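You operate a simulated robot arm through the tools that you are given. There is no shell and no other tool.

The job below is to be done with a simulated robot arm. You get a single attempt, and the scene is never put back.

JOB
Hang the green towel and the yellow hanger on the white line.
Fine: teal peg toward one end of the towel, orange toward the other; brown peg close beside the hanger's hook.

It is judged by the outcome, as a careful person would: the job done as asked, and still so three seconds after it is handed in. It fails if anything else is knocked over, pushed out of place, dropped, spilled or broken. Flat cloth is picked up by pressing the open fingertips on it (5 to 10 N) and closing them slowly along it; thin cloth reads only 2 to 8 mm in the jaws.

ROBOT AND FRAMES
A 6-joint arm with a two-finger parallel gripper, fixed in place. Base frame: the origin is at the foot of the arm, x ahead of it, y to its left, z up; the work surface is at about z = 0.74. Lengths are in m, angles in degrees, forces in N, time in s.
With the tool pointing down near the work surface it reaches from about 0.32 to 0.82 m from the base axis. Its first joint turns from -166.0 to 166.0 degrees. Payload 3.91 kg.
The TCP is the grasp point between the finger pads, 0.03 m short of the fingertips. In the tool frame z runs along the fingers and y along their closing line. Largest opening 0.11 m; finger width 0.02, thickness 0.01; the body of the gripper, 0.048 by 0.112 m, starts 0.055 m behind the TCP.
Orientation is told as [roll, pitch, yaw] about the base's x, y, z axes, in that order, counted from this pose: with the fingers straight down and closing along the base's y, the tool's x points along the base's -x, its y along +y and its z along -z.

CONTROLS
- The arm moves only by the tool servo_tool. Its argument "motion" is text: rows parted by semicolons, each of 7 numbers parted by spaces: the shift along the tool's x, y, z in units of 100 mm (1.0 is 100 mm), then the turn, a rotation vector about the tool's x, y, z in units of 120 degrees (1.0 is 120 degrees), then the gripper command, from -1 (shut) to 1 (fully open), values between in proportion. In form: dx dy dz rx ry rz hand; .... A call has 1 to 20 rows; each row is the pose to reach, as a shift and turn from the pose commanded when the call began, along the tool's axes at that moment. A call with a number of a shift or a turn outside -1 to 1 is refused whole. A row lasts 0.2 s, in which the tool goes at most 0.05 m and 8.6 degrees; a call with a longer step from one row to the next is refused whole, and so is a gripper value outside its range. Where a pose cannot be reached the arm comes as near as it can. A force on the tool above 40 N (or 10 N above the force at the start of the call, whichever is more), or a blocked arm, ends the call early, and 0.2 s more pass. Each finger travels about 0.045 m/s and halts on what it meets, pressing with about 29 N; the grip force reading is that of the motor and also rises with nothing between the fingers. The clock runs only during rows and for 0.2 s after the last one: add rows that repeat a pose to give the fingers time. The reply holds the time, the measured pose of the TCP, the force on the tool along the base axes, the opening and the grip force, in the units named above and with some noise, with the torque about the TCP (base axes, N m) and any sound that the robot's microphone picked up.
- Cameras (640 x 400 px; columns grow to the right, rows downward): "scene" is fixed at [0.2204, -0.5025, 1.8318]; the picture's right is [0.99, -0.14, 0.00], its down [-0.07, -0.51, -0.86] and it looks along [0.12, 0.85, -0.52] (base axes); focal length 319 px, centre (320, 200). "wrist" rides on the gripper at [0.077, 0.007, -0.114] in the tool frame; the picture's right is [-0.09, 1.00, 0.00], its down [-0.80, -0.07, -0.59] and it looks along [-0.59, -0.05, 0.80] (tool axes); focal length 270 px, centre (320, 200). There is no depth. A picture from a camera that has moved, and an enlarged one, comes with that camera's place and axes in the base frame and with its lens.
- get_image(camera): a new picture of that camera. It takes no simulated time.
- lift_body(by): slides the trunk up (or, below 0, down) by that many m; the arm rides with it, the base frame stays. It gives what a move gives, with no picture.
- enlarge(camera, box): a new picture of the part [left, top, right, bottom] of that camera's present view, enlarged. It takes no simulated time.
- close_job(): hands the job in; it is judged then, once.

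Places have to be worked out from the pictures, the camera data and where the tool is seen. Open the gripper and draw the arm clear of the work before you hand the job in, unless the task says otherwise.

The tools are called after "Request:" by a JSON object that holds its "method" and its "body". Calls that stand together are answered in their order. servo_tool: Moves the arm, as the interface text tells. Its arguments: {"type":"object","properties":{"motion":{"type":"string"}},"required":["motion"]} The other tools are called the same way: lift_body (by) slides the trunk up or down; get_image (camera) takes a picture; enlarge (camera, box) takes an enlarged picture of a part of a camera's view; close_job () hands the job in.

At the start:

```text
clock: 0.0
ee_pos: [0.1662, 0.3089, 1.5341]
orientation: [0.0, 0.1, 0.1]
contact_force: [-0.7, 0.4, 1.2]
moment: [-0.03, 0.0, 0.01]
finger_gap: 0.1101
grasp_force: 0.0
trunk travel left (down, up): [-0.575, 0.035]
```

scene: 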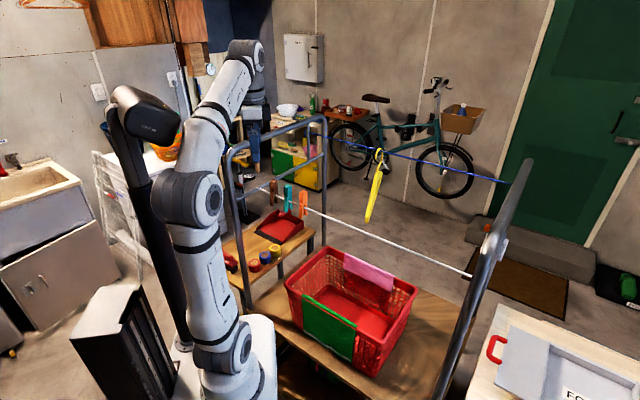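
wrist: 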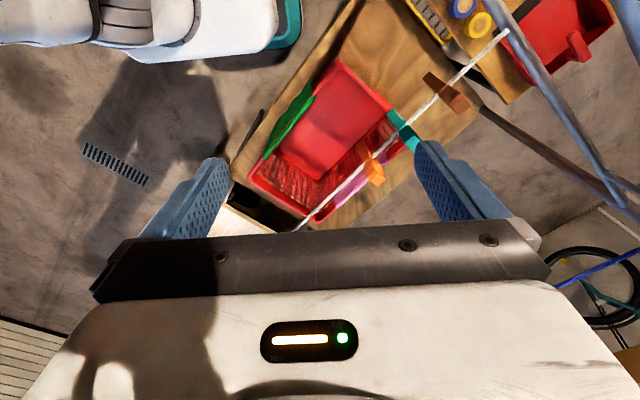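

I'll start by looking at the scene in detail: rack, white line with pegs, basket with the green towel over its rim, the yellow hanger on the blue line.

Request:
{"method": "enlarge", "body": {"camera": "scene", "box": [220, 120, 420, 245]}}

Request:
{"method": "enlarge", "body": {"camera": "scene", "box": [240, 220, 440, 400]}}

Request:
{"method": "enlarge", "body": {"camera": "scene", "box": [400, 130, 560, 300]}}

Request:
{"method": "enlarge", "body": {"camera": "wrist", "box": [220, 0, 560, 240]}}

```text
3.20 times, centred on (320, 182) of scene
camera zoom: at [0.2204, -0.5025, 1.8318], right [0.99, -0.14, 0.0], down [-0.07, -0.51, -0.86], along [0.12, 0.85, -0.52], focal length 1019 px, centre (320, 256)
```

zoom: 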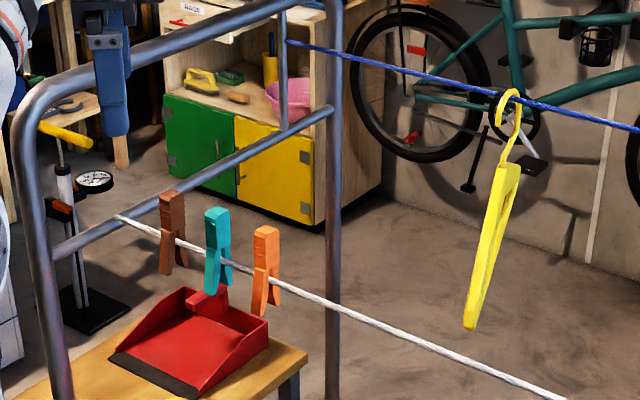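

```text
2.22 times, centred on (340, 310) of scene
camera zoom: at [0.2204, -0.5025, 1.8318], right [0.99, -0.14, 0.0], down [-0.07, -0.51, -0.86], along [0.12, 0.85, -0.52], focal length 708 px, centre (276, -44)
```

zoom: 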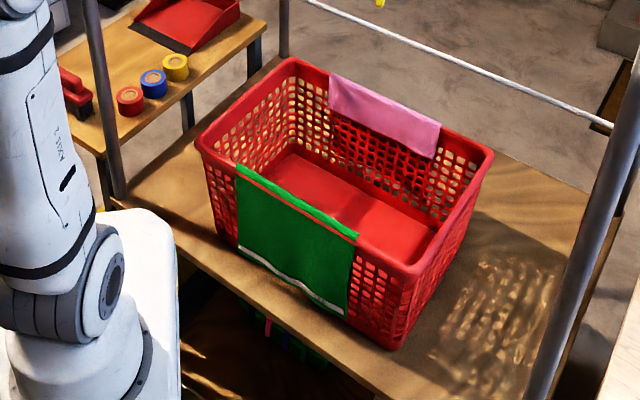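

```text
2.35 times, centred on (480, 215) of scene
camera zoom: at [0.2204, -0.5025, 1.8318], right [0.99, -0.14, 0.0], down [-0.07, -0.51, -0.86], along [0.12, 0.85, -0.52], focal length 750 px, centre (-56, 165)
```

zoom: 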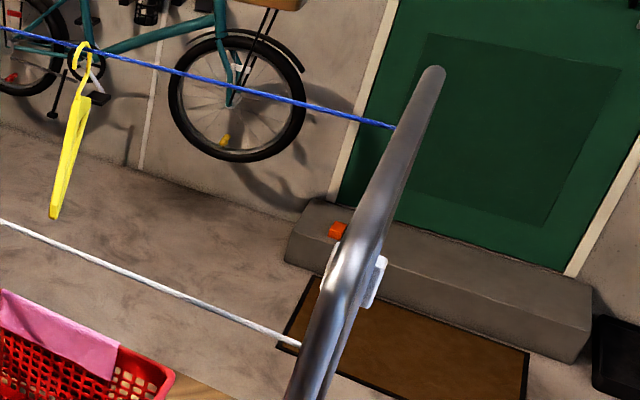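

```text
1.67 times, centred on (390, 120) of wrist
camera zoom: at [0.0897, 0.3165, 1.6489], right [0.09, 1.0, 0.0], down [0.8, -0.07, 0.59], along [0.59, -0.05, -0.8], focal length 450 px, centre (203, 333)
```

zoom: 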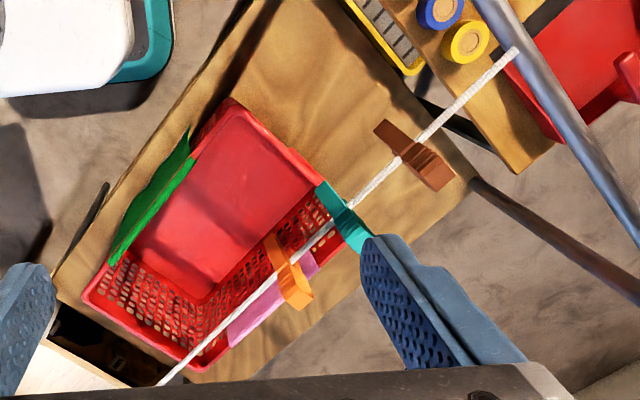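

The white line seems to run diagonally (x+y≈0.675, z≈1.27) with pegs near its left end. I'll enlarge the pegs, hanger, and line ends more before moving.

Request:
{"method": "enlarge", "body": {"camera": "scene", "box": [250, 170, 330, 220]}}

Request:
{"method": "enlarge", "body": {"camera": "scene", "box": [350, 140, 400, 230]}}

Request:
{"method": "enlarge", "body": {"camera": "wrist", "box": [340, 40, 500, 200]}}

Request:
{"method": "enlarge", "body": {"camera": "wrist", "box": [230, 40, 420, 240]}}

```text
8.00 times, centred on (290, 195) of scene
camera zoom: at [0.2204, -0.5025, 1.8318], right [0.99, -0.14, 0.0], down [-0.07, -0.51, -0.86], along [0.12, 0.85, -0.52], focal length 2549 px, centre (560, 240)
```

zoom: 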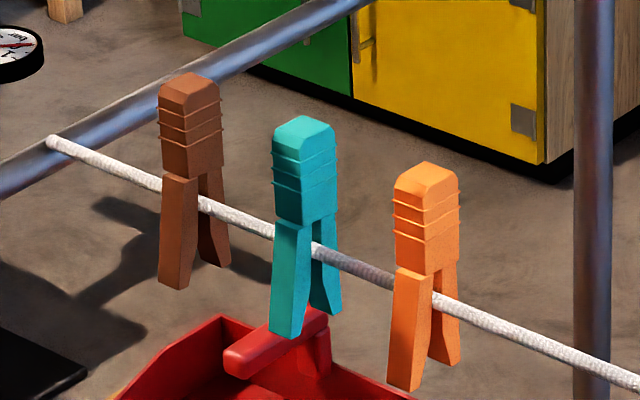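

```text
4.44 times, centred on (375, 185) of scene
camera zoom: at [0.2204, -0.5025, 1.8318], right [0.99, -0.14, 0.0], down [-0.07, -0.51, -0.86], along [0.12, 0.85, -0.52], focal length 1416 px, centre (76, 267)
```

zoom: 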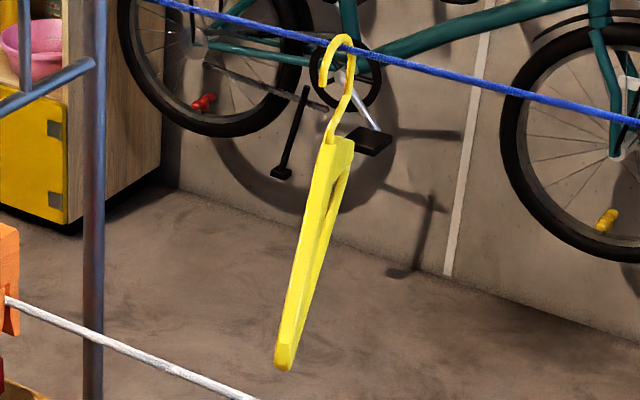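

```text
2.50 times, centred on (420, 120) of wrist
camera zoom: at [0.0897, 0.3165, 1.6489], right [0.09, 1.0, 0.0], down [0.8, -0.07, 0.59], along [0.59, -0.05, -0.8], focal length 676 px, centre (70, 400)
```

zoom: 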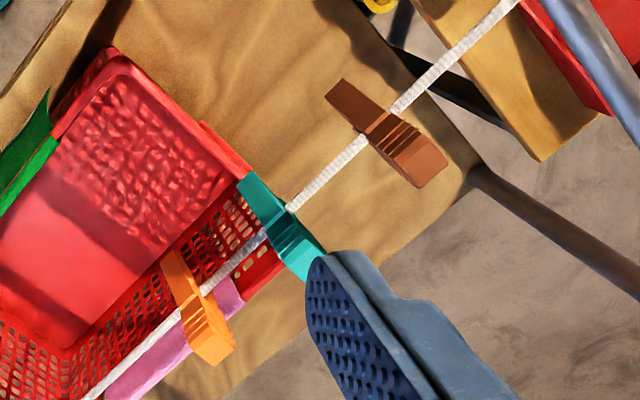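

```text
2.00 times, centred on (325, 140) of wrist
camera zoom: at [0.0897, 0.3165, 1.6489], right [0.09, 1.0, 0.0], down [0.8, -0.07, 0.59], along [0.59, -0.05, -0.8], focal length 541 px, centre (310, 320)
```

zoom: 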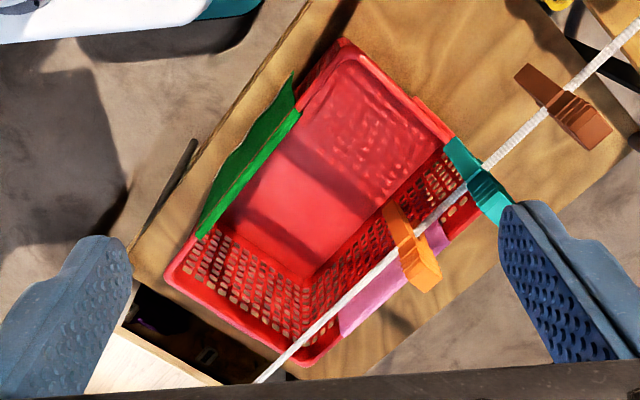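

The pegs are push-on style (head above, two legs straddling the line). I'll yaw the tool by +45° in place so the wrist camera faces the rack squarely.

Request:
{"method": "servo_tool", "body": {"motion": "0 0 0 0 0 -0.0625 1; 0 0 0 0 0 -0.125 1; 0 0 0 0 0 -0.1875 1; 0 0 0 0 0 -0.25 1; 0 0 0 0 0 -0.3125 1; 0 0 0 0 0 -0.375 1"}}

Request:
{"method": "get_image", "body": {"camera": "wrist"}}

Request:
{"method": "get_image", "body": {"camera": "scene"}}

```text
clock: 1.4
ee_pos: [0.1658, 0.3092, 1.5328]
orientation: [0.0, 0.0, 45.1]
contact_force: [-0.9, 0.6, -0.2]
moment: [0.02, 0.04, 0.0]
finger_gap: 0.1096
grasp_force: 0.1
trunk travel left (down, up): [-0.575, 0.035]
```

```text
taken
camera wrist: at [0.1076, 0.26, 1.6491], right [-0.64, 0.77, 0.0], down [0.62, 0.52, 0.59], along [0.46, 0.38, -0.8], focal length 270 px, centre (320, 200)
```

wrist: 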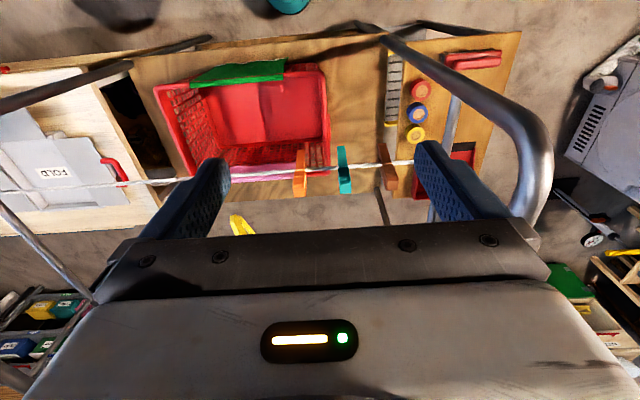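

```text
taken
```

scene: 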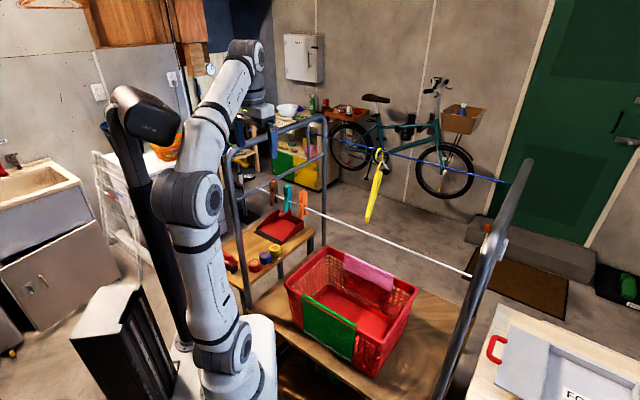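

The wrist view is blocked ahead by the gripper itself. I'll enlarge the region with the towel and the line.

Request:
{"method": "enlarge", "body": {"camera": "wrist", "box": [120, 20, 440, 220]}}

Request:
{"method": "enlarge", "body": {"camera": "wrist", "box": [150, 40, 350, 165]}}

```text
2.00 times, centred on (280, 120) of wrist
camera zoom: at [0.1076, 0.26, 1.6491], right [-0.64, 0.77, 0.0], down [0.62, 0.52, 0.59], along [0.46, 0.38, -0.8], focal length 541 px, centre (400, 360)
```

zoom: 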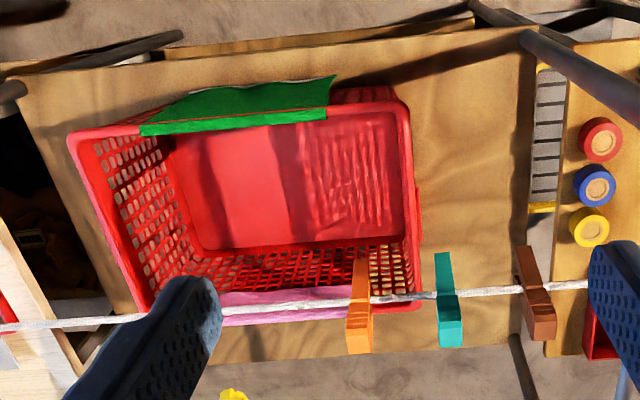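

```text
3.20 times, centred on (250, 102) of wrist
camera zoom: at [0.1076, 0.26, 1.6491], right [-0.64, 0.77, 0.0], down [0.62, 0.52, 0.59], along [0.46, 0.38, -0.8], focal length 865 px, centre (544, 512)
```

zoom: 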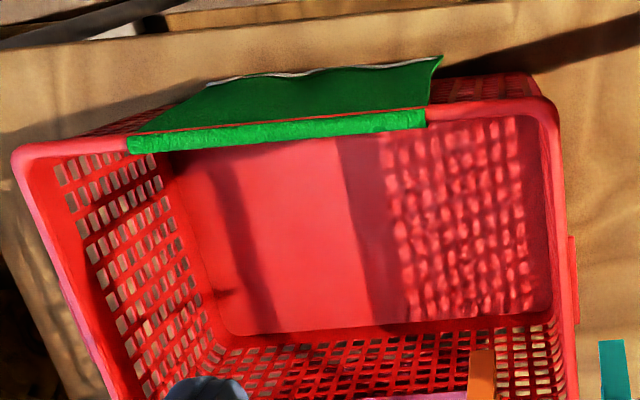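

The towel is folded over the near rim; I can't see how much is inside. I'll tilt the tool forward 45° to see the hanger and blue line from the wrist camera.

Request:
{"method": "servo_tool", "body": {"motion": "0 0 0 0 -0.0625 0 1; 0 0 0 0 -0.125 0 1; 0 0 0 0 -0.1875 0 1; 0 0 0 0 -0.25 0 1; 0 0 0 0 -0.3125 0 1; 0 0 0 0 -0.375 0 1"}}

Request:
{"method": "get_image", "body": {"camera": "wrist"}}

Request:
{"method": "get_image", "body": {"camera": "scene"}}

```text
clock: 2.8
ee_pos: [0.1668, 0.3089, 1.5333]
orientation: [-0.1, -45.1, 44.8]
contact_force: [-0.4, 0.2, -0.2]
moment: [0.02, -0.01, 0.02]
finger_gap: 0.1099
grasp_force: 0.0
trunk travel left (down, up): [-0.575, 0.035]
```

```text
taken
camera wrist: at [0.0667, 0.2187, 1.5604], right [-0.66, 0.75, 0.06], down [0.15, 0.05, 0.99], along [0.74, 0.66, -0.15], focal length 270 px, centre (320, 200)
```

wrist: 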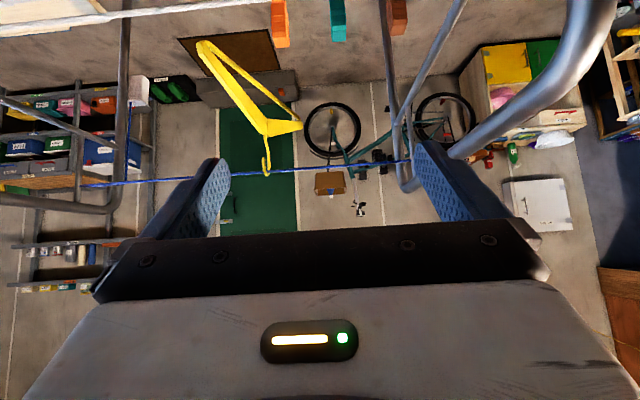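

```text
taken
```

scene: 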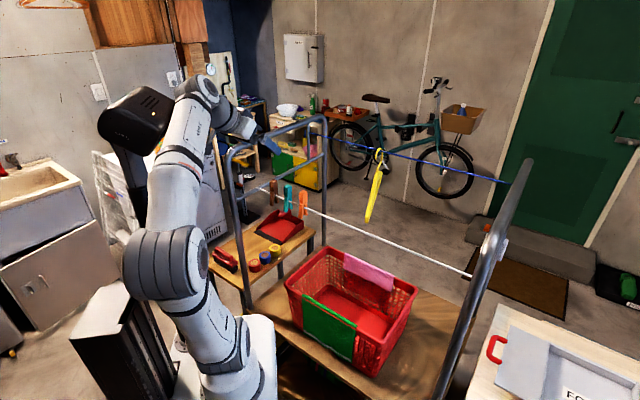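

The hanger is visible (image upside down). I'll enlarge it.

Request:
{"method": "enlarge", "body": {"camera": "wrist", "box": [160, 10, 360, 190]}}

Request:
{"method": "enlarge", "body": {"camera": "wrist", "box": [0, 0, 640, 230]}}

```text
2.22 times, centred on (260, 100) of wrist
camera zoom: at [0.0667, 0.2187, 1.5604], right [-0.66, 0.75, 0.06], down [0.15, 0.05, 0.99], along [0.74, 0.66, -0.15], focal length 601 px, centre (453, 422)
```

zoom: 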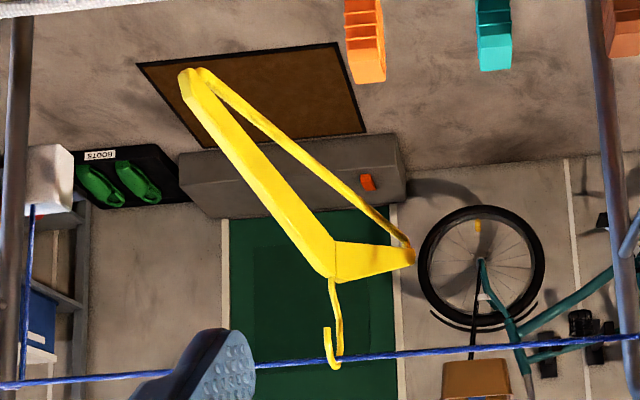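

```text
1.00 times, centred on (320, 115) of wrist (not enlarged: the box is as wide or as high as the picture)
camera zoom: at [0.0667, 0.2187, 1.5604], right [-0.66, 0.75, 0.06], down [0.15, 0.05, 0.99], along [0.74, 0.66, -0.15], focal length 270 px, centre (320, 285)
```

zoom: 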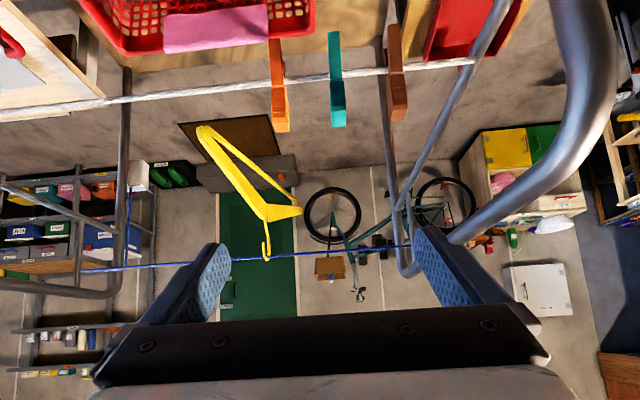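

Both lines are now located: white line x+y≈0.675 at z≈1.27, blue line x+y≈1.10 at z≈1.40. The hanger's apex is near (0.587, 0.529, 1.31), its near corner near (0.50, 0.36, 1.21), and the hook opens toward the robot. I'll go back to vertical, then swing the camera to the far side to look into the basket at the towel's inner flap.

Request:
{"method": "servo_tool", "body": {"motion": "0 0 0 0 0.0625 0 1; 0 0 0 0 0.125 0 1; 0 0 0 0 0.1875 0 1; 0 0 0 0 0.25 0 1; 0 0 0 0 0.3125 0 1; 0 0 0 0 0.375 0 1"}}

Request:
{"method": "servo_tool", "body": {"motion": "-0.2 0 0 0 0 0.07 1; -0.4 0 0 0 0 0.14 1; -0.6 0 0 0 0 0.21 1; -0.8 0 0 0 0 0.28 1; -1 0 0 0 0 0.35 1; -1 0 0 0 0 0.42 1; -1 0 0 0 0 0.49 1; -1 0 0 0 0 0.56 1; -1 0 0 0 0 0.63 1; -1 0 0 0 0 0.7 1; -1 0 0 0 0 0.77 1; -1 0 0 0 0 0.84 1; -1 0 0 0 0 0.91 1; -1 0 0 0 0 0.98 1"}}

```text
clock: 4.2
ee_pos: [0.167, 0.3094, 1.5343]
orientation: [0.0, 0.1, 45.1]
contact_force: [0.6, -0.4, 0.8]
moment: [0.0, -0.01, 0.01]
finger_gap: 0.11
grasp_force: 0.1
trunk travel left (down, up): [-0.575, 0.035]
```

```text
clock: 7.2
ee_pos: [0.2365, 0.3789, 1.5263]
orientation: [0.1, 0.1, -72.7]
contact_force: [0.1, 0.2, -0.7]
moment: [0.03, -0.01, -0.03]
finger_gap: 0.1101
grasp_force: 0.0
out of reach, approached as far as the arm can: row 5, 6, 7, 8, 9, 10, 11, 12, 13, 14
trunk travel left (down, up): [-0.575, 0.035]
```

At this height the vertical-tool reach ends near radius 0.45, so the shoulder is fairly low; working lower will give more reach. I'll continue the yaw to −135° while descending to z≈1.43 above the line.

Request:
{"method": "servo_tool", "body": {"motion": "0.04 0.12 0.2 0 0 0.07 1; 0.08 0.24 0.4 0 0 0.14 1; 0.12 0.36 0.6 0 0 0.21 1; 0.16 0.5 0.8 0 0 0.28 1; 0.2 0.62 1 0 0 0.35 1; 0.27 0.78 1 0 0 0.42 1; 0.33 0.94 1 0 0 0.49 1; 0.33 0.94 1 0 0 0.52 1"}}

Request:
{"method": "get_image", "body": {"camera": "wrist"}}

Request:
{"method": "get_image", "body": {"camera": "scene"}}

```text
clock: 9.0
ee_pos: [0.4183, 0.3403, 1.4184]
orientation: [-1.2, 0.2, -129.2]
contact_force: [-0.3, -0.2, -0.1]
moment: [0.01, 0.03, 0.03]
finger_gap: 0.11
grasp_force: 0.1
out of reach, approached as far as the arm can: row 5, 6, 7, 8
trunk travel left (down, up): [-0.575, 0.035]
```

```text
taken
camera wrist: at [0.4745, 0.3938, 1.5346], right [0.72, -0.7, -0.02], down [-0.55, -0.59, 0.59], along [-0.42, -0.41, -0.81], focal length 270 px, centre (320, 200)
```

wrist: 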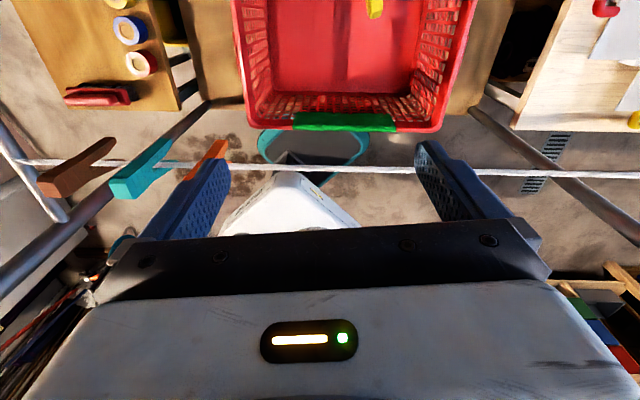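

```text
taken
```

scene: 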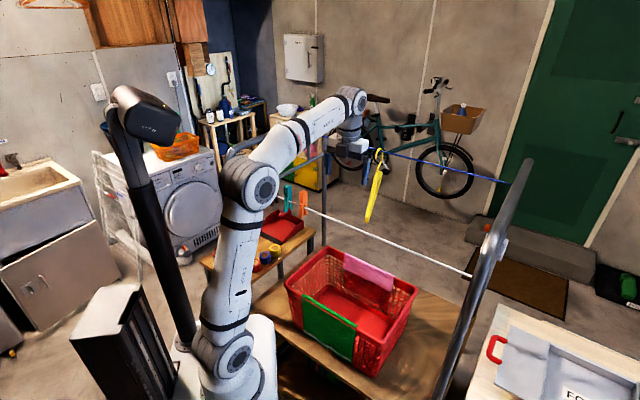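

The camera now looks back at the basket's near wall. I'll enlarge the towel's inner side.

Request:
{"method": "enlarge", "body": {"camera": "wrist", "box": [220, 60, 480, 180]}}

Request:
{"method": "enlarge", "body": {"camera": "wrist", "box": [0, 80, 260, 240]}}

Request:
{"method": "enlarge", "body": {"camera": "scene", "box": [200, 70, 400, 220]}}

```text
2.46 times, centred on (350, 120) of wrist
camera zoom: at [0.4745, 0.3938, 1.5346], right [0.72, -0.7, -0.02], down [-0.55, -0.59, 0.59], along [-0.42, -0.41, -0.81], focal length 665 px, centre (246, 397)
```

zoom: 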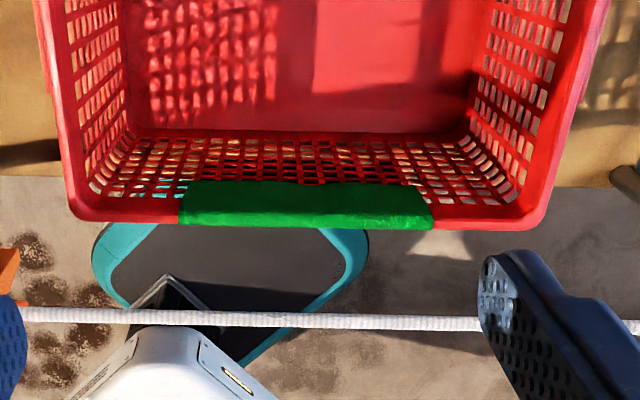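

```text
2.46 times, centred on (130, 160) of wrist
camera zoom: at [0.4745, 0.3938, 1.5346], right [0.72, -0.7, -0.02], down [-0.55, -0.59, 0.59], along [-0.42, -0.41, -0.81], focal length 665 px, centre (788, 298)
```

zoom: 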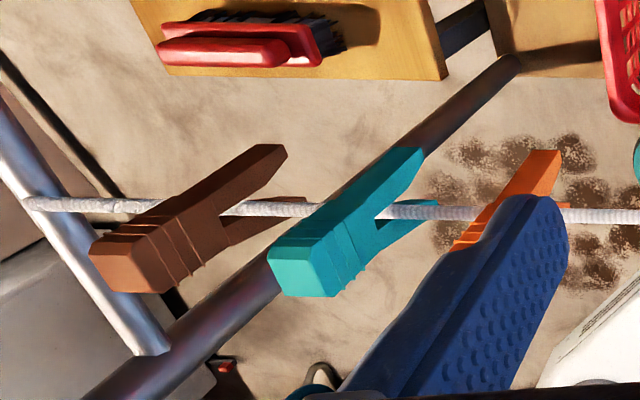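

```text
2.67 times, centred on (300, 145) of scene
camera zoom: at [0.2204, -0.5025, 1.8318], right [0.99, -0.14, 0.0], down [-0.07, -0.51, -0.86], along [0.12, 0.85, -0.52], focal length 850 px, centre (373, 347)
```

zoom: 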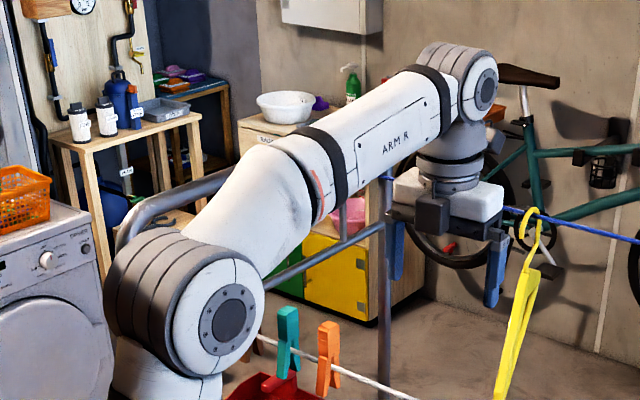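

The towel has a ~5.5 cm inner flap and ~20 cm outside. I'll do the hanger first. I now rotate the tool back (yaw toward +64°, aligned with the hanger plane), staying above the line.

Request:
{"method": "servo_tool", "body": {"motion": "0 0 0 0 0 -0.066 1; 0 0 0 0 0 -0.132 1; 0 0 0 0 0 -0.198 1; 0 0 0 0 0 -0.264 1; 0 0 0 0 0 -0.33 1; 0 0 0 0 0 -0.396 1; 0 0 0 0 0 -0.462 1; 0 0 0 0 0 -0.528 1; 0 0 0 0 0 -0.594 1; 0 0 0 0 0 -0.66 1; 0 0 0 0 0 -0.726 1; 0 0 0 0 0 -0.792 1; 0 0 0 0 0 -0.858 1; 0 0 0 0 0 -0.924 1; 0 0 0 0 0 -0.99 1"}}

```text
clock: 12.2
ee_pos: [0.4201, 0.3404, 1.4188]
orientation: [0.7, 0.9, -10.1]
contact_force: [0.9, 0.1, 0.6]
moment: [-0.01, 0.0, 0.02]
finger_gap: 0.1101
grasp_force: 0.1
trunk travel left (down, up): [-0.575, 0.035]
```

Request:
{"method": "servo_tool", "body": {"motion": "0 0 0 0 0 -0.0685 1; 0 0 0 0 0 -0.137 1; 0 0 0 0 0 -0.2055 1; 0 0 0 0 0 -0.274 1; 0 0 0 0 0 -0.3425 1; 0 0 0 0 0 -0.411 1; 0 0 0 0 0 -0.4795 1; 0 0 0 0 0 -0.548 1; 0 0 0 0 0 -0.6165 1"}}

Request:
{"method": "get_image", "body": {"camera": "wrist"}}

```text
clock: 14.2
ee_pos: [0.4194, 0.3413, 1.4183]
orientation: [1.0, -0.4, 63.8]
contact_force: [-0.3, -0.6, 0.2]
moment: [0.04, -0.01, -0.02]
finger_gap: 0.1099
grasp_force: 0.0
trunk travel left (down, up): [-0.575, 0.035]
```

```text
taken
camera wrist: at [0.381, 0.274, 1.534], right [-0.86, 0.52, 0.02], down [0.42, 0.68, 0.6], along [0.3, 0.52, -0.8], focal length 270 px, centre (320, 200)
```

wrist: 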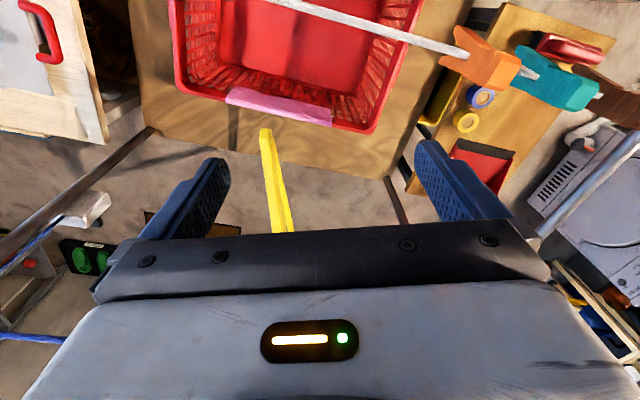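

Good, the hanger's near arm lies between the fingers in view. I'll raise the trunk a little for reach and tilt the tool 25° forward to see the hanger better.

Request:
{"method": "lift_body", "body": {"by": 0.03}}

Request:
{"method": "servo_tool", "body": {"motion": "0 0 0 0 -0.07 0 1; 0 0 0 0 -0.14 0 1; 0 0 0 0 -0.208 0 1"}}

Request:
{"method": "get_image", "body": {"camera": "wrist"}}

Request:
{"method": "get_image", "body": {"camera": "scene"}}

```text
clock: 14.9
ee_pos: [0.4191, 0.3414, 1.4502]
orientation: [0.9, -0.4, 63.7]
contact_force: [0.2, 0.9, -0.2]
moment: [-0.04, 0.02, -0.02]
finger_gap: 0.1101
grasp_force: 0.0
trunk travel left (down, up): [-0.605, 0.005]
```

```text
clock: 15.8
ee_pos: [0.4182, 0.3405, 1.4502]
orientation: [1.0, -25.6, 63.2]
contact_force: [-0.9, 0.8, -0.8]
moment: [0.03, -0.02, -0.01]
finger_gap: 0.1103
grasp_force: 0.0
trunk travel left (down, up): [-0.605, 0.005]
```

```text
taken
camera wrist: at [0.3612, 0.237, 1.5207], right [-0.86, 0.51, 0.06], down [0.28, 0.38, 0.88], along [0.43, 0.77, -0.47], focal length 270 px, centre (320, 200)
```

wrist: 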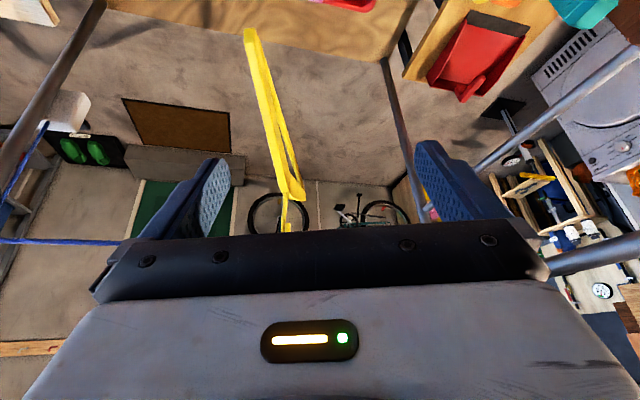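

```text
taken
```

scene: 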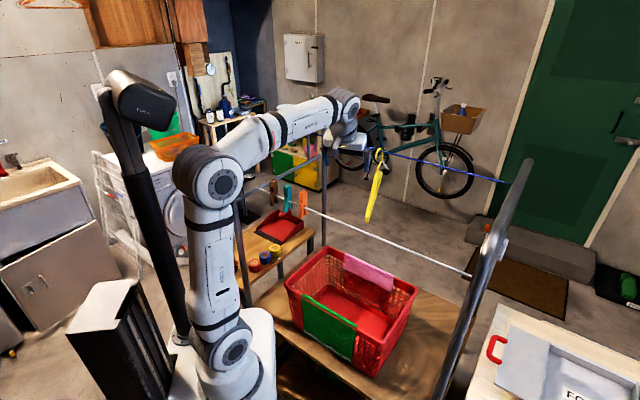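

Request:
{"method": "enlarge", "body": {"camera": "wrist", "box": [200, 20, 360, 240]}}

Request:
{"method": "enlarge", "body": {"camera": "scene", "box": [330, 90, 410, 230]}}

```text
1.82 times, centred on (280, 130) of wrist
camera zoom: at [0.3612, 0.237, 1.5207], right [-0.86, 0.51, 0.06], down [0.28, 0.38, 0.88], along [0.43, 0.77, -0.47], focal length 491 px, centre (393, 327)
```

zoom: 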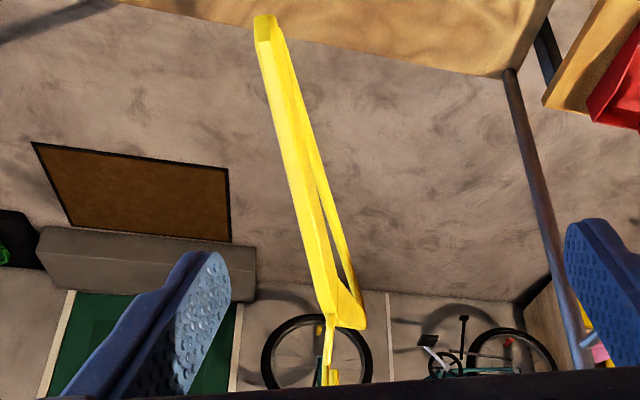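

```text
2.86 times, centred on (370, 160) of scene
camera zoom: at [0.2204, -0.5025, 1.8318], right [0.99, -0.14, 0.0], down [-0.07, -0.51, -0.86], along [0.12, 0.85, -0.52], focal length 910 px, centre (177, 314)
```

zoom: 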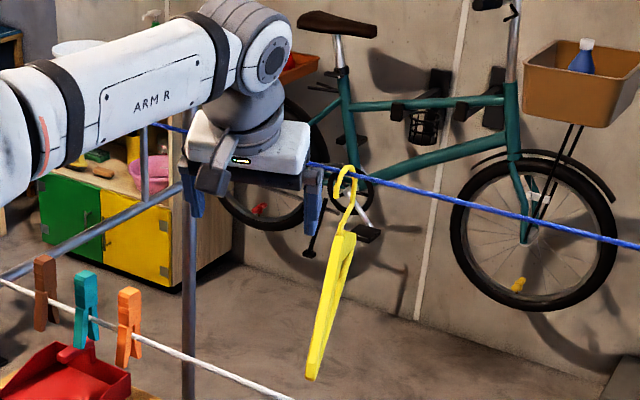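

Triangulation agrees: near corner ≈(0.504, 0.358, 1.214), apex ≈(0.586, 0.529, 1.311). I'll move to a pre-grasp above the middle of the hanger's near arm, with the jaws narrowed.

Request:
{"method": "servo_tool", "body": {"motion": "-0.05 -0.2 0.2 0 0 0 0.6; -0.1 -0.4 0.4 0 0 0 0.3; -0.15 -0.55 0.6 0 0 0 0.27; -0.19 -0.68 0.8 0 0 0 0.27; -0.19 -0.68 0.8 0 0 0 0.27"}}

Request:
{"method": "get_image", "body": {"camera": "wrist"}}

Request:
{"method": "enlarge", "body": {"camera": "scene", "box": [330, 90, 410, 230]}}

```text
clock: 16.9
ee_pos: [0.5008, 0.3578, 1.3828]
orientation: [1.1, -25.4, 63.1]
contact_force: [0.0, -0.9, 0.0]
moment: [0.01, 0.03, 0.02]
finger_gap: 0.0699
grasp_force: 0.0
trunk travel left (down, up): [-0.605, 0.005]
```

```text
taken
camera wrist: at [0.4442, 0.2547, 1.455], right [-0.86, 0.51, 0.06], down [0.28, 0.38, 0.88], along [0.43, 0.77, -0.47], focal length 270 px, centre (320, 200)
```

wrist: 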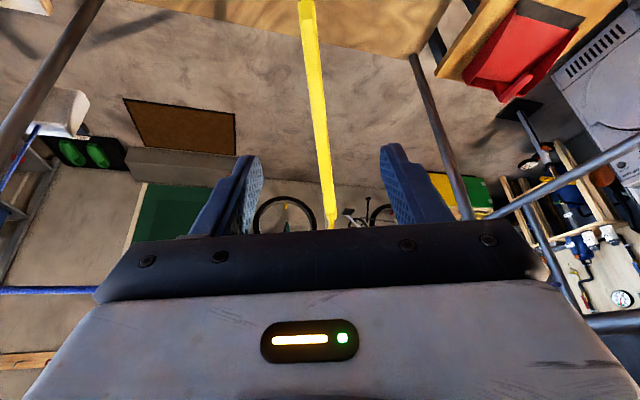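

```text
2.86 times, centred on (370, 160) of scene
camera zoom: at [0.2204, -0.5025, 1.8318], right [0.99, -0.14, 0.0], down [-0.07, -0.51, -0.86], along [0.12, 0.85, -0.52], focal length 910 px, centre (177, 314)
```

zoom: 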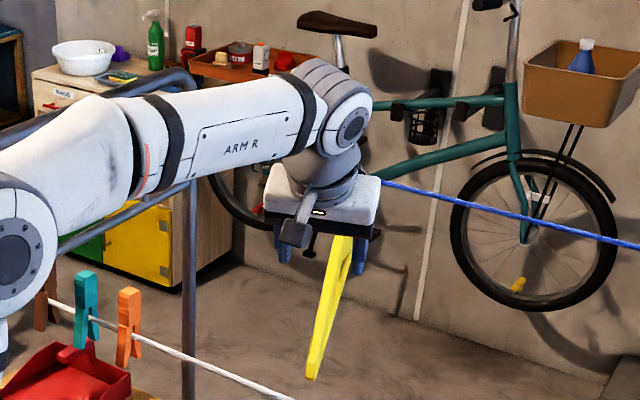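

The hanger's arm lies on the tool axis (projected grasp point at ≈(320,100) in the wrist picture). I'll advance straight along the tool axis toward it.

Request:
{"method": "servo_tool", "body": {"motion": "0 0 0.3 0 0 0 0.27; 0 0 0.6 0 0 0 0.27; 0 0 0.95 0 0 0 0.27; 0 0 0.95 0 0 0 0.27"}}

Request:
{"method": "get_image", "body": {"camera": "wrist"}}

Request:
{"method": "enlarge", "body": {"camera": "scene", "box": [330, 90, 410, 230]}}

```text
clock: 17.9
ee_pos: [0.5176, 0.3958, 1.2987]
orientation: [1.1, -25.4, 63.1]
contact_force: [-0.5, -0.1, 0.6]
moment: [-0.01, -0.02, 0.02]
finger_gap: 0.0699
grasp_force: 0.1
trunk travel left (down, up): [-0.605, 0.005]
```

```text
taken
camera wrist: at [0.4608, 0.2919, 1.3698], right [-0.86, 0.51, 0.06], down [0.28, 0.38, 0.88], along [0.43, 0.77, -0.47], focal length 270 px, centre (320, 200)
```

wrist: 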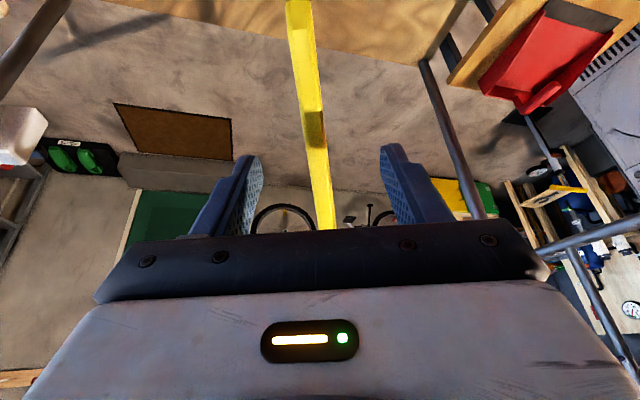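

```text
2.86 times, centred on (370, 160) of scene
camera zoom: at [0.2204, -0.5025, 1.8318], right [0.99, -0.14, 0.0], down [-0.07, -0.51, -0.86], along [0.12, 0.85, -0.52], focal length 910 px, centre (177, 314)
```

zoom: 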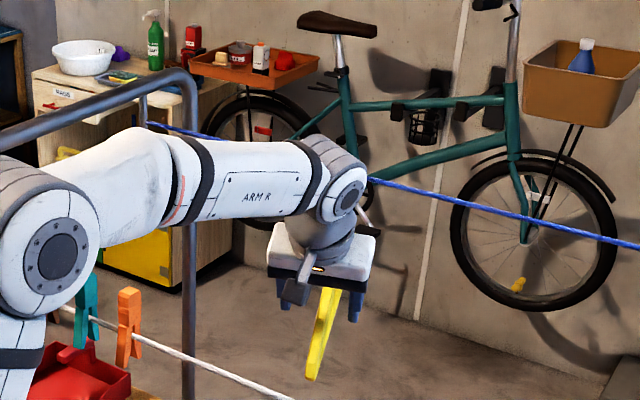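

The jaws are straddling the arm. I'll advance the last ~6 cm and check.

Request:
{"method": "servo_tool", "body": {"motion": "0 0 0.2 0 0 0 0.27; 0 0 0.4 0 0 0 0.27; 0 0 0.6 0 0 0 0.27; 0 0 0.6 0 0 0 0.27"}}

Request:
{"method": "get_image", "body": {"camera": "wrist"}}

Request:
{"method": "enlarge", "body": {"camera": "scene", "box": [330, 90, 410, 230]}}

```text
clock: 18.9
ee_pos: [0.528, 0.4196, 1.2439]
orientation: [1.1, -25.4, 63.4]
contact_force: [-0.8, 0.2, -0.2]
moment: [-0.02, -0.02, 0.02]
finger_gap: 0.0697
grasp_force: 0.0
trunk travel left (down, up): [-0.605, 0.005]
```

```text
taken
camera wrist: at [0.4715, 0.3154, 1.3155], right [-0.86, 0.51, 0.06], down [0.28, 0.38, 0.88], along [0.43, 0.77, -0.47], focal length 270 px, centre (320, 200)
```

wrist: 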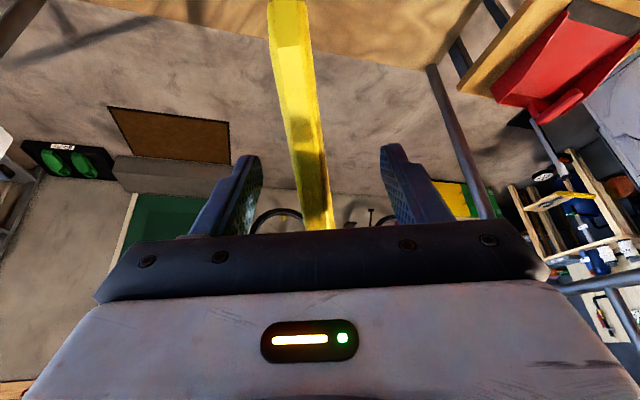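

```text
2.86 times, centred on (370, 160) of scene
camera zoom: at [0.2204, -0.5025, 1.8318], right [0.99, -0.14, 0.0], down [-0.07, -0.51, -0.86], along [0.12, 0.85, -0.52], focal length 910 px, centre (177, 314)
```

zoom: 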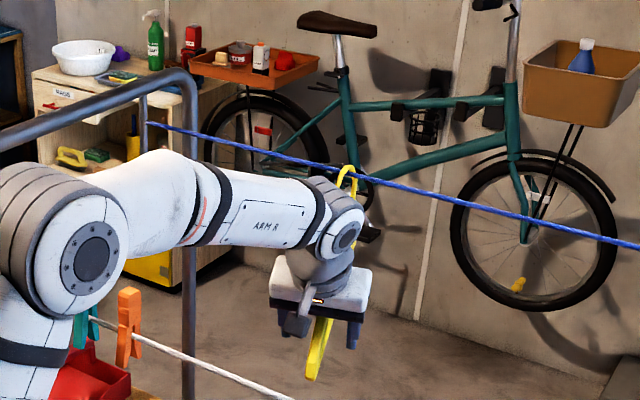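

The arm bar is centred between the pads. Closing now.

Request:
{"method": "servo_tool", "body": {"motion": "0 0 0 0 0 0 0; 0 0 0 0 0 0 -0.3; 0 0 0 0 0 0 -0.6; 0 0 0 0 0 0 -1; 0 0 0 0 0 0 -1; 0 0 0 0 0 0 -1; 0 0 0 0 0 0 -1"}}

Request:
{"method": "get_image", "body": {"camera": "wrist"}}

Request:
{"method": "enlarge", "body": {"camera": "scene", "box": [330, 90, 410, 230]}}

```text
clock: 20.6
ee_pos: [0.5285, 0.4188, 1.2441]
orientation: [1.1, -25.4, 63.1]
contact_force: [-1.5, 0.6, 0.6]
moment: [0.02, -0.09, 0.04]
finger_gap: 0.0124
grasp_force: 29.1
trunk travel left (down, up): [-0.605, 0.005]
```

```text
taken
camera wrist: at [0.4716, 0.3155, 1.3157], right [-0.86, 0.51, 0.06], down [0.28, 0.38, 0.88], along [0.43, 0.77, -0.47], focal length 270 px, centre (320, 200)
```

wrist: 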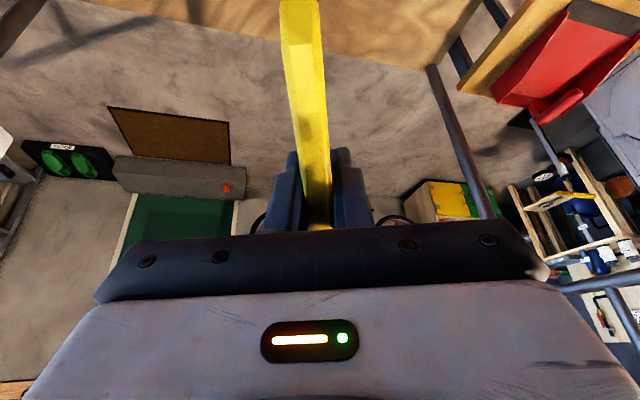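

```text
2.86 times, centred on (370, 160) of scene
camera zoom: at [0.2204, -0.5025, 1.8318], right [0.99, -0.14, 0.0], down [-0.07, -0.51, -0.86], along [0.12, 0.85, -0.52], focal length 910 px, centre (177, 314)
```

zoom: 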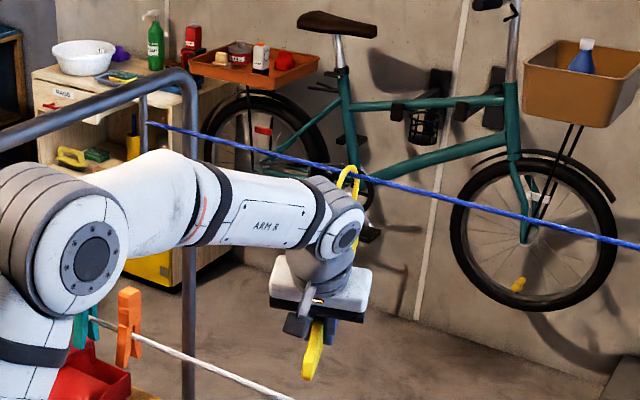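

Firm grip (gap 12 mm, 29 N). Now lift the hanger straight up 5 cm so the hook's free end clears the blue line.

Request:
{"method": "servo_tool", "body": {"motion": "-0.072 0 -0.15 0 0 0 -1; -0.143 0 -0.3 0 0 0 -1; -0.215 0 -0.452 0 0 0 -1; -0.215 0 -0.452 0 0 0 -1"}}

Request:
{"method": "enlarge", "body": {"camera": "scene", "box": [330, 90, 410, 230]}}

Request:
{"method": "get_image", "body": {"camera": "wrist"}}

```text
clock: 21.6
ee_pos: [0.5301, 0.4193, 1.2943]
orientation: [1.1, -25.4, 63.3]
contact_force: [-0.3, 0.2, -0.7]
moment: [-0.06, 0.04, -0.03]
finger_gap: 0.0124
grasp_force: 29.2
trunk travel left (down, up): [-0.605, 0.005]
```

```text
2.86 times, centred on (370, 160) of scene
camera zoom: at [0.2204, -0.5025, 1.8318], right [0.99, -0.14, 0.0], down [-0.07, -0.51, -0.86], along [0.12, 0.85, -0.52], focal length 910 px, centre (177, 314)
```

zoom: 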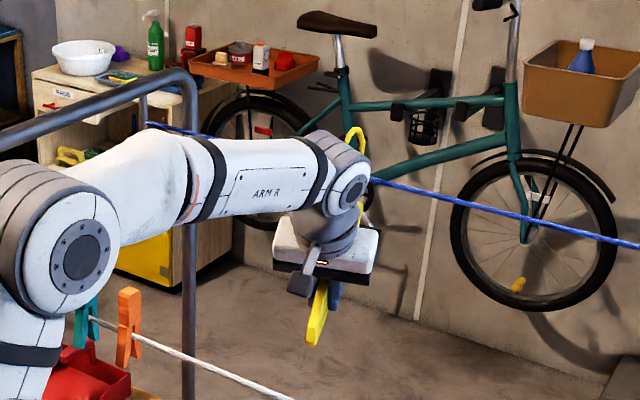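

```text
taken
camera wrist: at [0.4727, 0.3153, 1.3653], right [-0.86, 0.51, 0.06], down [0.29, 0.38, 0.88], along [0.43, 0.77, -0.47], focal length 270 px, centre (320, 200)
```

wrist: 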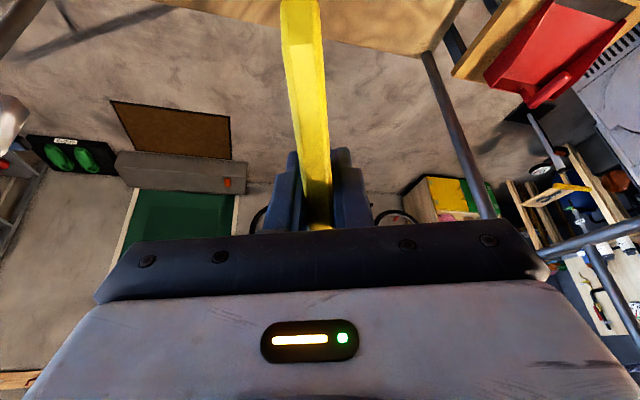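

Request:
{"method": "enlarge", "body": {"camera": "scene", "box": [360, 115, 390, 165]}}

```text
8.00 times, centred on (375, 140) of scene
camera zoom: at [0.2204, -0.5025, 1.8318], right [0.99, -0.14, 0.0], down [-0.07, -0.51, -0.86], along [0.12, 0.85, -0.52], focal length 2549 px, centre (-120, 680)
```

zoom: 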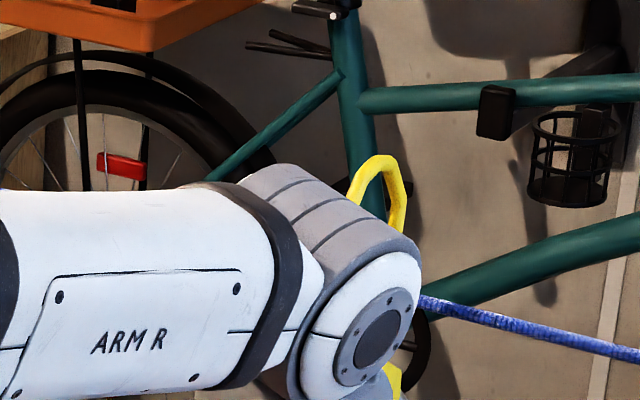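

The hook's tip now sits ≈2 cm above the blue line's top. Next I shift the hanger away from the robot, perpendicular to the line, by 7 cm so the line leaves the hook.

Request:
{"method": "servo_tool", "body": {"motion": "-0.15 -0.055 0.071 0 0 0 -1; -0.3 -0.11 0.142 0 0 0 -1; -0.45 -0.165 0.214 0 0 0 -1; -0.6 -0.22 0.285 0 0 0 -1; -0.6 -0.22 0.285 0 0 0 -1"}}

Request:
{"method": "enlarge", "body": {"camera": "scene", "box": [330, 90, 430, 190]}}

Request:
{"method": "get_image", "body": {"camera": "wrist"}}

```text
clock: 22.8
ee_pos: [0.5791, 0.4677, 1.2933]
orientation: [1.1, -25.4, 63.3]
contact_force: [-0.7, 0.3, 0.3]
moment: [-0.05, 0.04, -0.02]
finger_gap: 0.0125
grasp_force: 28.7
trunk travel left (down, up): [-0.605, 0.005]
```

```text
4.00 times, centred on (380, 140) of scene
camera zoom: at [0.2204, -0.5025, 1.8318], right [0.99, -0.14, 0.0], down [-0.07, -0.51, -0.86], along [0.12, 0.85, -0.52], focal length 1274 px, centre (80, 440)
```

zoom: 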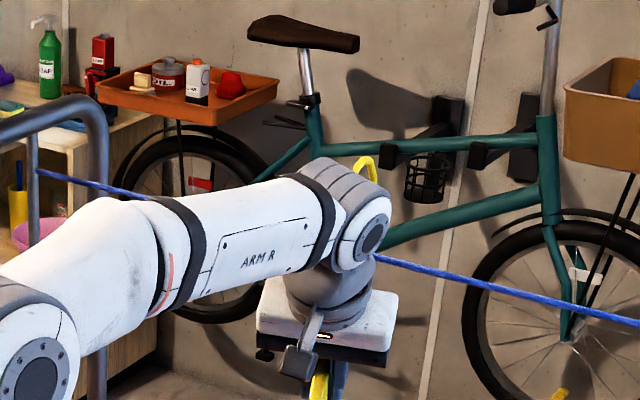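

```text
taken
camera wrist: at [0.5215, 0.3646, 1.3653], right [-0.86, 0.51, 0.06], down [0.28, 0.38, 0.88], along [0.43, 0.77, -0.47], focal length 270 px, centre (320, 200)
```

wrist: 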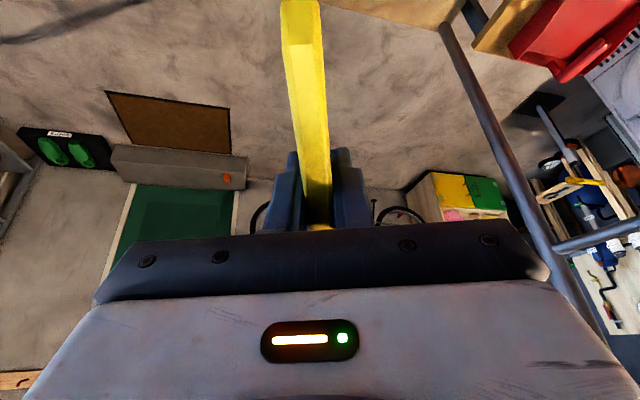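

No contact. Now lower 9 cm so the hook goes below the blue line (which sits in the gap between hook and gripper).

Request:
{"method": "servo_tool", "body": {"motion": "0.097 0 0.203 0 0 0 -1; 0.193 0 0.406 0 0 0 -1; 0.29 0 0.61 0 0 0 -1; 0.386 0 0.813 0 0 0 -1; 0.386 0 0.813 0 0 0 -1"}}

Request:
{"method": "enlarge", "body": {"camera": "scene", "box": [330, 110, 430, 210]}}

Request:
{"method": "get_image", "body": {"camera": "wrist"}}

```text
clock: 23.9
ee_pos: [0.5777, 0.469, 1.2022]
orientation: [1.1, -25.4, 63.1]
contact_force: [0.2, -0.1, 0.1]
moment: [-0.06, 0.03, 0.01]
finger_gap: 0.0124
grasp_force: 28.8
trunk travel left (down, up): [-0.605, 0.005]
```

```text
4.00 times, centred on (380, 160) of scene
camera zoom: at [0.2204, -0.5025, 1.8318], right [0.99, -0.14, 0.0], down [-0.07, -0.51, -0.86], along [0.12, 0.85, -0.52], focal length 1274 px, centre (80, 360)
```

zoom: 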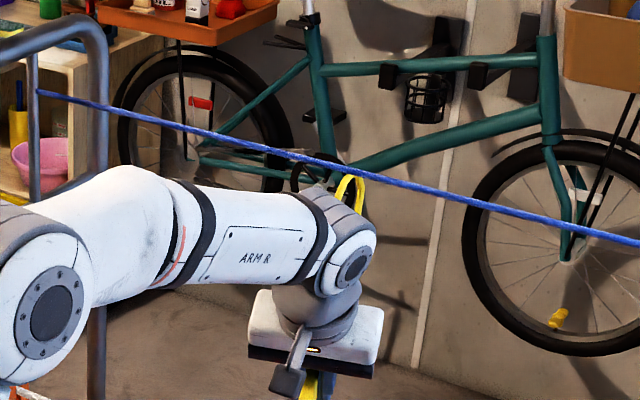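

```text
taken
camera wrist: at [0.5208, 0.3653, 1.2745], right [-0.86, 0.51, 0.06], down [0.28, 0.38, 0.88], along [0.43, 0.77, -0.47], focal length 270 px, centre (320, 200)
```

wrist: 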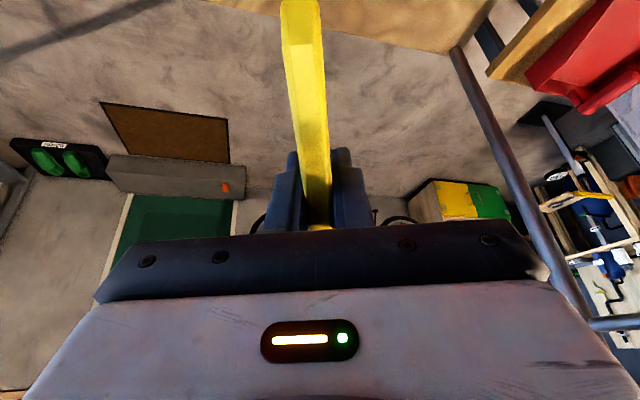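

The hook is now below the blue line. I'll draw the hanger back toward the robot 10 cm, passing under the blue line.

Request:
{"method": "servo_tool", "body": {"motion": "0.215 0.078 -0.102 0 0 0 -1; 0.43 0.156 -0.204 0 0 0 -1; 0.645 0.234 -0.306 0 0 0 -1; 0.858 0.311 -0.408 0 0 0 -1; 0.858 0.311 -0.408 0 0 0 -1"}}

Request:
{"method": "enlarge", "body": {"camera": "scene", "box": [300, 110, 440, 230]}}

```text
clock: 25.1
ee_pos: [0.5075, 0.3964, 1.2032]
orientation: [1.1, -25.5, 63.2]
contact_force: [-0.4, 0.0, -0.5]
moment: [-0.06, 0.04, -0.03]
finger_gap: 0.0124
grasp_force: 28.9
trunk travel left (down, up): [-0.605, 0.005]
```

```text
3.33 times, centred on (370, 170) of scene
camera zoom: at [0.2204, -0.5025, 1.8318], right [0.99, -0.14, 0.0], down [-0.07, -0.51, -0.86], along [0.12, 0.85, -0.52], focal length 1062 px, centre (153, 300)
```

zoom: 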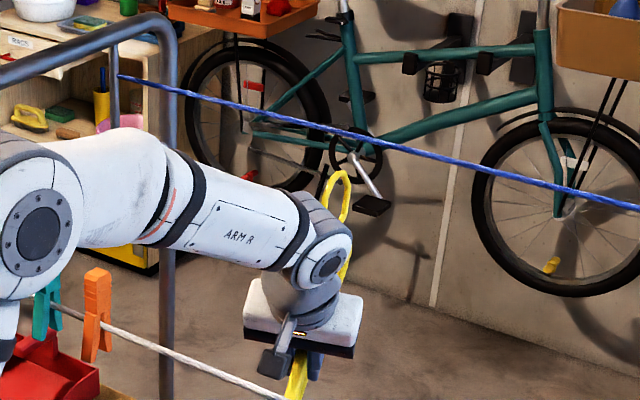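

Hanger is free below the blue line. I'll now rotate it about the vertical by −109° so it lies parallel to the lines (pointing toward +u/right), staying between both lines.

Request:
{"method": "servo_tool", "body": {"motion": "-0.05 -0.02 0.025 0.028 0 0.0586 -1; -0.103 -0.037 0.049 0.0557 0 0.1171 -1; -0.103 -0.037 0.049 0.0836 0 0.1757 -1; -0.103 -0.037 0.049 0.1114 0 0.2343 -1; -0.103 -0.037 0.049 0.1393 0 0.2929 -1; -0.103 -0.037 0.049 0.1671 0 0.3514 -1; -0.103 -0.037 0.049 0.195 0 0.41 -1; -0.103 -0.037 0.049 0.2229 0 0.4686 -1; -0.103 -0.037 0.049 0.2507 0 0.5271 -1; -0.103 -0.037 0.049 0.2786 0 0.5857 -1; -0.103 -0.037 0.049 0.3064 0 0.6443 -1; -0.103 -0.037 0.049 0.3343 0 0.7029 -1; -0.103 -0.037 0.049 0.3621 0 0.7614 -1; -0.103 -0.037 0.049 0.39 0 0.82 -1"}}

Request:
{"method": "get_image", "body": {"camera": "scene"}}

Request:
{"method": "get_image", "body": {"camera": "wrist"}}

```text
clock: 28.1
ee_pos: [0.5169, 0.406, 1.2041]
orientation: [-0.3, -24.5, -45.2]
contact_force: [-0.6, -0.2, 0.5]
moment: [0.02, 0.03, 0.03]
finger_gap: 0.0122
grasp_force: 29.5
trunk travel left (down, up): [-0.605, 0.005]
```

```text
taken
```

scene: 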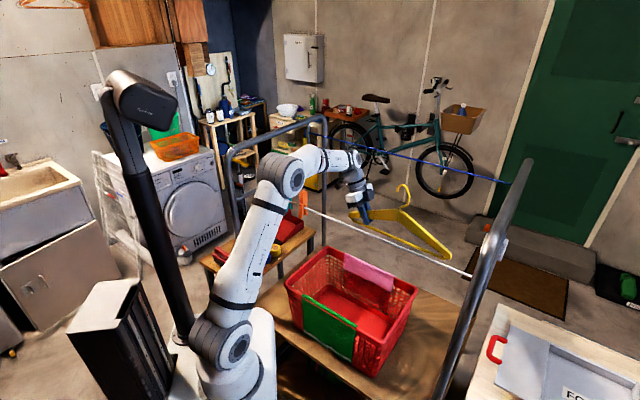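

```text
taken
camera wrist: at [0.4396, 0.4955, 1.2768], right [0.77, 0.64, 0.03], down [0.29, -0.39, 0.87], along [0.57, -0.66, -0.49], focal length 270 px, centre (320, 200)
```

wrist: 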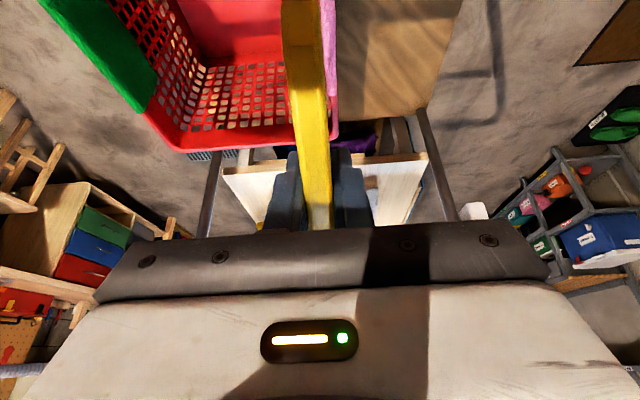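

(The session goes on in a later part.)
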